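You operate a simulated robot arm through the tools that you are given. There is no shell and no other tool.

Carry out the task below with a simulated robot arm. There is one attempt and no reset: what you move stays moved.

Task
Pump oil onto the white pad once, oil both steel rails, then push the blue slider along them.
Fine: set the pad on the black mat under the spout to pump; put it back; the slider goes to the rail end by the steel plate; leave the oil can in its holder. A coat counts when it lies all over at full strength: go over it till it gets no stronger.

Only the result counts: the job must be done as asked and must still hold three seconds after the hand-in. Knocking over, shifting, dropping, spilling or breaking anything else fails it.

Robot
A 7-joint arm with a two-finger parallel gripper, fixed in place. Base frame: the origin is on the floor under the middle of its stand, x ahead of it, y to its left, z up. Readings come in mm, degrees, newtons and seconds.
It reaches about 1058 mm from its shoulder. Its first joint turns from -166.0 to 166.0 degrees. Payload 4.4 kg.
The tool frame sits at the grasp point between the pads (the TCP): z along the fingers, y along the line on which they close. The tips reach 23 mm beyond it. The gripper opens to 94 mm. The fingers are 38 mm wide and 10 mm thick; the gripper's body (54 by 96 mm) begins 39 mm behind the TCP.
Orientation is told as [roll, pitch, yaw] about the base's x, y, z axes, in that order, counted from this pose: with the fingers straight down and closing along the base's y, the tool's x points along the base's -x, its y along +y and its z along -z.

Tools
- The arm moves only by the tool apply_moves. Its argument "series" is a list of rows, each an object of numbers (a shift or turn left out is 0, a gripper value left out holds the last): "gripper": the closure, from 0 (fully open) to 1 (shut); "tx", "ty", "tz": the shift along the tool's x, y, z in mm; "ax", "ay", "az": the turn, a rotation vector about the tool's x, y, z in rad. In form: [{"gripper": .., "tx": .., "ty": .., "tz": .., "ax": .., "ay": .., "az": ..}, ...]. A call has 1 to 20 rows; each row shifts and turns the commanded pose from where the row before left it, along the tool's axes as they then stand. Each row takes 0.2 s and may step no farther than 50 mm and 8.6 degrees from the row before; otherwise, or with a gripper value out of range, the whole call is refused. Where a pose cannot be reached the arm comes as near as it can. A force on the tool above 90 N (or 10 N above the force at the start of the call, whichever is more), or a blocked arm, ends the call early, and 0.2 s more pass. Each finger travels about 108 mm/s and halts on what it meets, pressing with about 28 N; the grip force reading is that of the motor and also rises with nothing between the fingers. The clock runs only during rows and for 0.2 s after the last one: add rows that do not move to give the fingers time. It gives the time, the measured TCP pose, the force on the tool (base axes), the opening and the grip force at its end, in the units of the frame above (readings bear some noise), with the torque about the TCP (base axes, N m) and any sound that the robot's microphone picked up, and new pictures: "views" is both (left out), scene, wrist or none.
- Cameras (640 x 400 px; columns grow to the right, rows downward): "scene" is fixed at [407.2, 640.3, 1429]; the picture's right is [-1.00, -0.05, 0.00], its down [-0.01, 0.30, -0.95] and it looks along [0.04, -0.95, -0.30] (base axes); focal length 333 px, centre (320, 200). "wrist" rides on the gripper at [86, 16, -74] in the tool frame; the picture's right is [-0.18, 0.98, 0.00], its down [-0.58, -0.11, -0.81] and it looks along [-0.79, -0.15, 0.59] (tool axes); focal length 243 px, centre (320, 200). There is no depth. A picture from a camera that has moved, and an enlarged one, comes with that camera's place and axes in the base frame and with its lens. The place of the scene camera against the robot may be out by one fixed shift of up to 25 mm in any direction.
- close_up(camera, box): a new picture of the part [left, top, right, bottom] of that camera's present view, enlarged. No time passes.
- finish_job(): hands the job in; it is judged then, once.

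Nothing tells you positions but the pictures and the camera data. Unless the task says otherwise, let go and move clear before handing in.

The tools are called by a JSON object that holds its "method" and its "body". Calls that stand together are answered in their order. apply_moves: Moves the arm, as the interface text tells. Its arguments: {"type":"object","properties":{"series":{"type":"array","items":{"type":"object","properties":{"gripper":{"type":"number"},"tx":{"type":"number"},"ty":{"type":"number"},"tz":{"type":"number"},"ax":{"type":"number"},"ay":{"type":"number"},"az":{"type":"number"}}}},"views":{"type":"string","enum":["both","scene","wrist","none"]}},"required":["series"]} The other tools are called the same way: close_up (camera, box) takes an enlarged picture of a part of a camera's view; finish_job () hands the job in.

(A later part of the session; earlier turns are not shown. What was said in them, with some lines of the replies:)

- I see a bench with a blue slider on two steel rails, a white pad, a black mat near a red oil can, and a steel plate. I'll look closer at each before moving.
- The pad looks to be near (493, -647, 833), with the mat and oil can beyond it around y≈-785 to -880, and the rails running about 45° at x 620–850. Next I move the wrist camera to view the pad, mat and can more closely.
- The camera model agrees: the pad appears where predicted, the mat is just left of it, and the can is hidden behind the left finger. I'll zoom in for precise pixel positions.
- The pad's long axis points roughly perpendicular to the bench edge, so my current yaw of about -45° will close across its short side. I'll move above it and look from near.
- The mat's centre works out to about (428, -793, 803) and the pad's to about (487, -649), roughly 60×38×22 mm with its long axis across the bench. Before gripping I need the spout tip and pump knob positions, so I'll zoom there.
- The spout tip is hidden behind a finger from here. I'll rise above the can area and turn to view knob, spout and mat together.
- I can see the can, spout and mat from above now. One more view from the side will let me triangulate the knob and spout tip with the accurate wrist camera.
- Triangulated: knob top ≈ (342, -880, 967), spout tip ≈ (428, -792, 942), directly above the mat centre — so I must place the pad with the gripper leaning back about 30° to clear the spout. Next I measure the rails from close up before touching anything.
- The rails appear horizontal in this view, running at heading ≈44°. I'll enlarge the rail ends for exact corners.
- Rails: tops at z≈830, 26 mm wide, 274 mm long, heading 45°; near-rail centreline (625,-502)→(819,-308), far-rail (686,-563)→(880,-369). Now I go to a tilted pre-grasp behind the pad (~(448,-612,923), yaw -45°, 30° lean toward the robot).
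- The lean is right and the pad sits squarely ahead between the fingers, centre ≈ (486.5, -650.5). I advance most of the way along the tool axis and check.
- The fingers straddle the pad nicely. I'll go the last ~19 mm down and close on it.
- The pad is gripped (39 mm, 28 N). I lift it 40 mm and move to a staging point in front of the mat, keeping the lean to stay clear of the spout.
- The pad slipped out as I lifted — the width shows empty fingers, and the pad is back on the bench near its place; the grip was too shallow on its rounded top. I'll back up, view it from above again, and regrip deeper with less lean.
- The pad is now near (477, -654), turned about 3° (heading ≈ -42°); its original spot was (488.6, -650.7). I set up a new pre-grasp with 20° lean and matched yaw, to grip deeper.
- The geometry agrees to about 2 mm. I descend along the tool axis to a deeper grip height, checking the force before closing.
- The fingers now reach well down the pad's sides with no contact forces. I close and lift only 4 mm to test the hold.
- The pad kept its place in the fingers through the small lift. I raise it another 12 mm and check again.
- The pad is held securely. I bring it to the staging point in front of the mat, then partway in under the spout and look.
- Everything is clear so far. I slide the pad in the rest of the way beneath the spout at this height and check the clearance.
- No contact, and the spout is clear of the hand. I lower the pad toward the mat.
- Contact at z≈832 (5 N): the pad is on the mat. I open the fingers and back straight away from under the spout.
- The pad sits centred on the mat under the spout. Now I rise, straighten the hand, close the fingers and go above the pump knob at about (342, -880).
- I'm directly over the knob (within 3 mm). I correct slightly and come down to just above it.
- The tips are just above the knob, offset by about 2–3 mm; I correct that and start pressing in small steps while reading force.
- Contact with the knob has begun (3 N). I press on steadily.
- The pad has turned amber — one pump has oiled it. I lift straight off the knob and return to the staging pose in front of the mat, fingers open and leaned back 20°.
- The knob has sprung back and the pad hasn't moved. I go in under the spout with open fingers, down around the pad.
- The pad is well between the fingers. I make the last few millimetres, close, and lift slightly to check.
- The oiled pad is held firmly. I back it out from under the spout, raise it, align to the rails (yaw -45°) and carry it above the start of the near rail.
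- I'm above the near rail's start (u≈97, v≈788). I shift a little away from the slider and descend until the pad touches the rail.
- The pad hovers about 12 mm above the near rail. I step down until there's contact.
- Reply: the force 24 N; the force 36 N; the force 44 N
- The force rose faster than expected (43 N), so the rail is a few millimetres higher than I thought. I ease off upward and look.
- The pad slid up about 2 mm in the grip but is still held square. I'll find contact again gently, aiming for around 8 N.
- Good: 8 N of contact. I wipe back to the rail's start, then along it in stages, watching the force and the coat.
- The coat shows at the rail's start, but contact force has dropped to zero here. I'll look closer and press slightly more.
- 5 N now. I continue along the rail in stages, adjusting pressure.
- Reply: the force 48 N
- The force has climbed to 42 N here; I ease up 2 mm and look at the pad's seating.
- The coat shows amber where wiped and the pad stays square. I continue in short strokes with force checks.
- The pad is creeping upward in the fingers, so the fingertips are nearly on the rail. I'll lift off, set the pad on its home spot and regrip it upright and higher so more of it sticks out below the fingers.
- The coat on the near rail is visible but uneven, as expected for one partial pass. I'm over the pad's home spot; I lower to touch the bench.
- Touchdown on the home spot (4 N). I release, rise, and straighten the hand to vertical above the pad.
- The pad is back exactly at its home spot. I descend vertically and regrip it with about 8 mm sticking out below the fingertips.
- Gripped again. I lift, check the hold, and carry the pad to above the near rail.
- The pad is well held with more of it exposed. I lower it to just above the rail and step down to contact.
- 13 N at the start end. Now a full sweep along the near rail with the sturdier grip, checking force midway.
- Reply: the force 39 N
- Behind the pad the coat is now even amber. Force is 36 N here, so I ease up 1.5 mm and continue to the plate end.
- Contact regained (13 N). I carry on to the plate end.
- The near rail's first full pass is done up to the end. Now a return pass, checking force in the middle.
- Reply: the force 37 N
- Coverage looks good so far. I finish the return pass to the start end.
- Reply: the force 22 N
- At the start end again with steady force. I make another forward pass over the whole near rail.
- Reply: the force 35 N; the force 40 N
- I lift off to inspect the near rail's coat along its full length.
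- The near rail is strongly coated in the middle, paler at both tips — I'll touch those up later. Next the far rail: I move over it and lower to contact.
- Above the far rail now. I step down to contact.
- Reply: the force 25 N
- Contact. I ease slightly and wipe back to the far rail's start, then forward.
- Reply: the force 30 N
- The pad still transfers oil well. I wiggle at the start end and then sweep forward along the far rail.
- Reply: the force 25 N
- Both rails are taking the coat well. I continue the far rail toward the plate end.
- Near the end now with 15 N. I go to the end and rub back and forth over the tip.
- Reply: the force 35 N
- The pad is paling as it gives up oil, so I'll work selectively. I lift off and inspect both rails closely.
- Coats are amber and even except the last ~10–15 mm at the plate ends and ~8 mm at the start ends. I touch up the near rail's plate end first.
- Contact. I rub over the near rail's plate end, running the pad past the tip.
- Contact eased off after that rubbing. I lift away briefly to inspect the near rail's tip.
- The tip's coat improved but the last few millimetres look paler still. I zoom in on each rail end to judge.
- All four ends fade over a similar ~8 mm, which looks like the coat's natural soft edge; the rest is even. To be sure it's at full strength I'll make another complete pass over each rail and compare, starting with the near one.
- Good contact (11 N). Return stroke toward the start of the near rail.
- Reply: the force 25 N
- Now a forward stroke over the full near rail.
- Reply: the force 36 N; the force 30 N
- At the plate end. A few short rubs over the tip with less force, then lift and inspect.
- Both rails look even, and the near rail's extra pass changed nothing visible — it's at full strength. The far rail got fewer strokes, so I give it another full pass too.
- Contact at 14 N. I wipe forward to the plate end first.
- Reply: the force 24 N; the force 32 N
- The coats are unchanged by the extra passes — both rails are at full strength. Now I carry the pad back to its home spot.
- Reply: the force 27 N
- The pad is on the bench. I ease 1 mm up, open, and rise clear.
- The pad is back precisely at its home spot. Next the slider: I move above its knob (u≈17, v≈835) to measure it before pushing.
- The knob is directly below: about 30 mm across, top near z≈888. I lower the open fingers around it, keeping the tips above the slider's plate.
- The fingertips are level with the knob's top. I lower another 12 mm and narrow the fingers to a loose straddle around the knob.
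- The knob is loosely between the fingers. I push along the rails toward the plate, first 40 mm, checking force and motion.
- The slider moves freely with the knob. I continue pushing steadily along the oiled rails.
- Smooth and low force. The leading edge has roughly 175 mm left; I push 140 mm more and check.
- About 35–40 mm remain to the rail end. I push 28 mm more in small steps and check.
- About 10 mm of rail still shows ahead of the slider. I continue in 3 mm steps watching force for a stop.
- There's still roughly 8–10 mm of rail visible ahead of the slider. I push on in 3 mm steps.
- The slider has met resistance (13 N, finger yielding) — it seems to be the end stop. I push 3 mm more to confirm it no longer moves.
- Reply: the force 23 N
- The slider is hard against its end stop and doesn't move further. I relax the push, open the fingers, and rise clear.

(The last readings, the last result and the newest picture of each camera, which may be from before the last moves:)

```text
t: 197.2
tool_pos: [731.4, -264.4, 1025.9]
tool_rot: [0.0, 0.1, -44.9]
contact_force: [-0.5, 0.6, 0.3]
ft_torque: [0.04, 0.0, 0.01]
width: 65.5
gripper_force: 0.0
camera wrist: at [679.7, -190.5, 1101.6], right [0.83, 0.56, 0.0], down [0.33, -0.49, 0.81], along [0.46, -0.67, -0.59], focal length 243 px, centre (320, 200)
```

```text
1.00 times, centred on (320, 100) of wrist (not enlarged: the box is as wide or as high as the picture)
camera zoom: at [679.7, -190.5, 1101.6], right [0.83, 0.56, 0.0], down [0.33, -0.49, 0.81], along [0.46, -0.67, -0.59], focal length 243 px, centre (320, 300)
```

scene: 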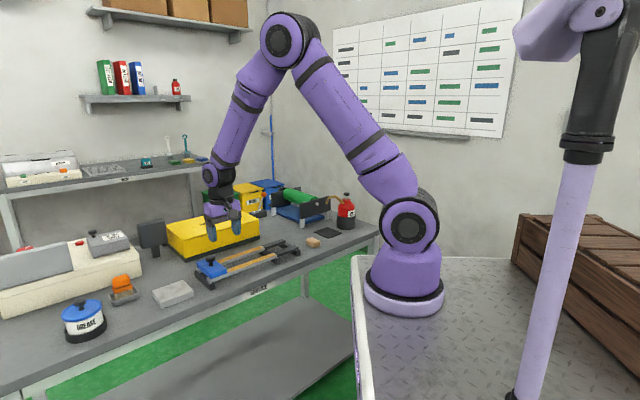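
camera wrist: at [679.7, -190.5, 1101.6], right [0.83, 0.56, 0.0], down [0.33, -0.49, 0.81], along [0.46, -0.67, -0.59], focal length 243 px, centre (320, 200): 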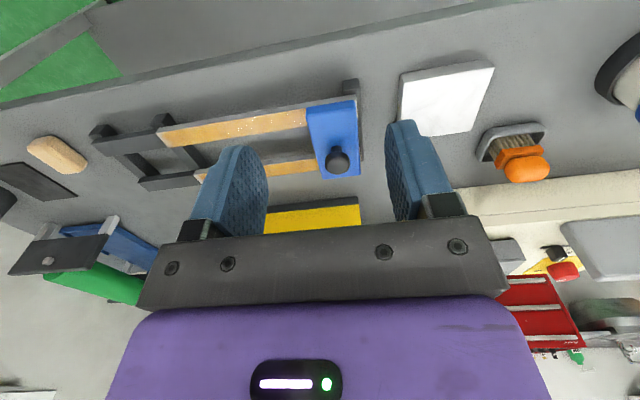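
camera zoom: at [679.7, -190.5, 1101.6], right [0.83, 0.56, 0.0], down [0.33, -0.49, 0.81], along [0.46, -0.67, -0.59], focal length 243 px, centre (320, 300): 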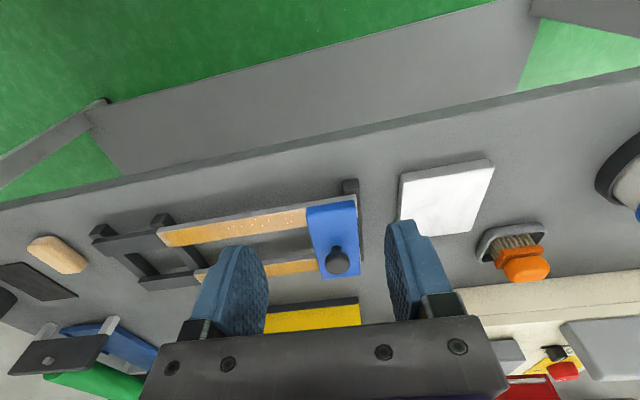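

Slider is at the end stop, the pad is home, the can is in its holder. Before handing in, I take a last close look at the coat, especially the start ends that are now fully exposed.

{"method": "close_up", "body": {"camera": "scene", "box": [250, 238, 290, 268]}}

{"method": "close_up", "body": {"camera": "scene", "box": [220, 245, 260, 275]}}

{"method": "close_up", "body": {"camera": "wrist", "box": [150, 100, 250, 162]}}

{"method": "close_up", "body": {"camera": "wrist", "box": [230, 90, 370, 180]}}

```text
13.33 times, centred on (270, 253) of scene
camera zoom: at [407.2, 640.3, 1429.0], right [-1.0, -0.05, 0.0], down [-0.01, 0.3, -0.95], along [0.04, -0.95, -0.3], focal length 4438 px, centre (987, -507)
```

zoom: 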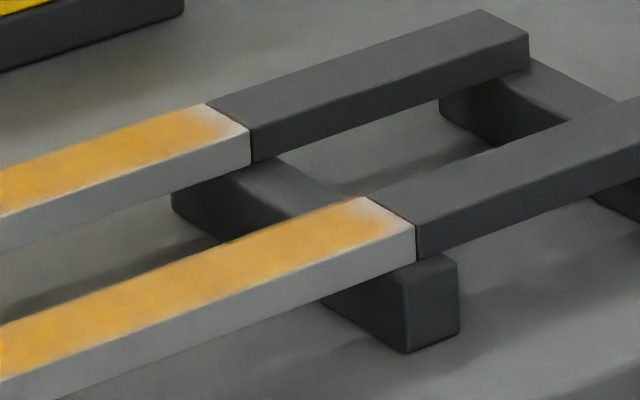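

```text
13.33 times, centred on (240, 260) of scene
camera zoom: at [407.2, 640.3, 1429.0], right [-1.0, -0.05, 0.0], down [-0.01, 0.3, -0.95], along [0.04, -0.95, -0.3], focal length 4438 px, centre (1387, -600)
```

zoom: 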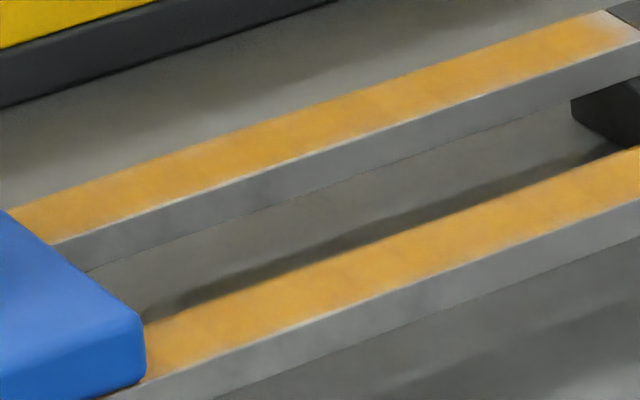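

```text
6.40 times, centred on (200, 131) of wrist
camera zoom: at [679.7, -190.5, 1101.6], right [0.83, 0.56, 0.0], down [0.33, -0.49, 0.81], along [0.46, -0.67, -0.59], focal length 1553 px, centre (1088, 642)
```

zoom: 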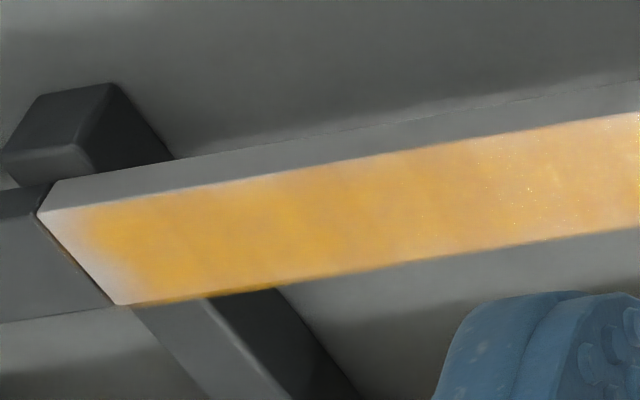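

```text
4.44 times, centred on (300, 135) of wrist
camera zoom: at [679.7, -190.5, 1101.6], right [0.83, 0.56, 0.0], down [0.33, -0.49, 0.81], along [0.46, -0.67, -0.59], focal length 1078 px, centre (409, 489)
```

zoom: 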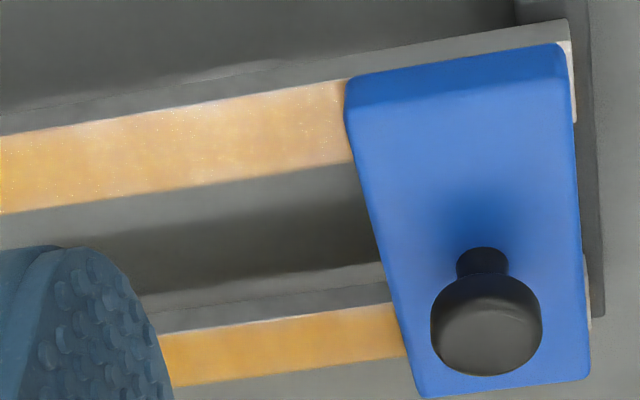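

The coat is uniform along both rails, with the same soft edge at every end that extra rubbing didn't change. The slider is at the plate end, the pad is home, the can is in its holder and the hand is clear, so I hand the job in.

{"method": "finish_job", "body": {}}

```text
The job is handed in.
```

I handed the job in. From the camera views every part looks done, but I haven't seen the verdict.

- **Oil:** I set the pad on the black mat under the spout and pressed the pump knob once. The pad turned amber, and the can stayed in its holder.
- **Rails:** Both steel rails have an even amber coat, and further passes made it no stronger. The last 6–8 mm at each rail end looks paler. Rubbing past the ends didn't change that, so I took it as the coat's natural soft edge. If it counts as thin coverage, the coat could fail there.
- **Pad:** It is back on its original spot on the bench. On my first attempt to pick it up, it slipped out of the fingers and shifted about 12 mm. It stayed on the bench and nothing else was touched.
- **Slider:** It slid along with almost no resistance to the steel-plate end and stopped there. Pushing harder did not move it, with about 7–10 mm of rail still showing past it, so I took that as the end stop.

The gripper is open and clear of the bench.
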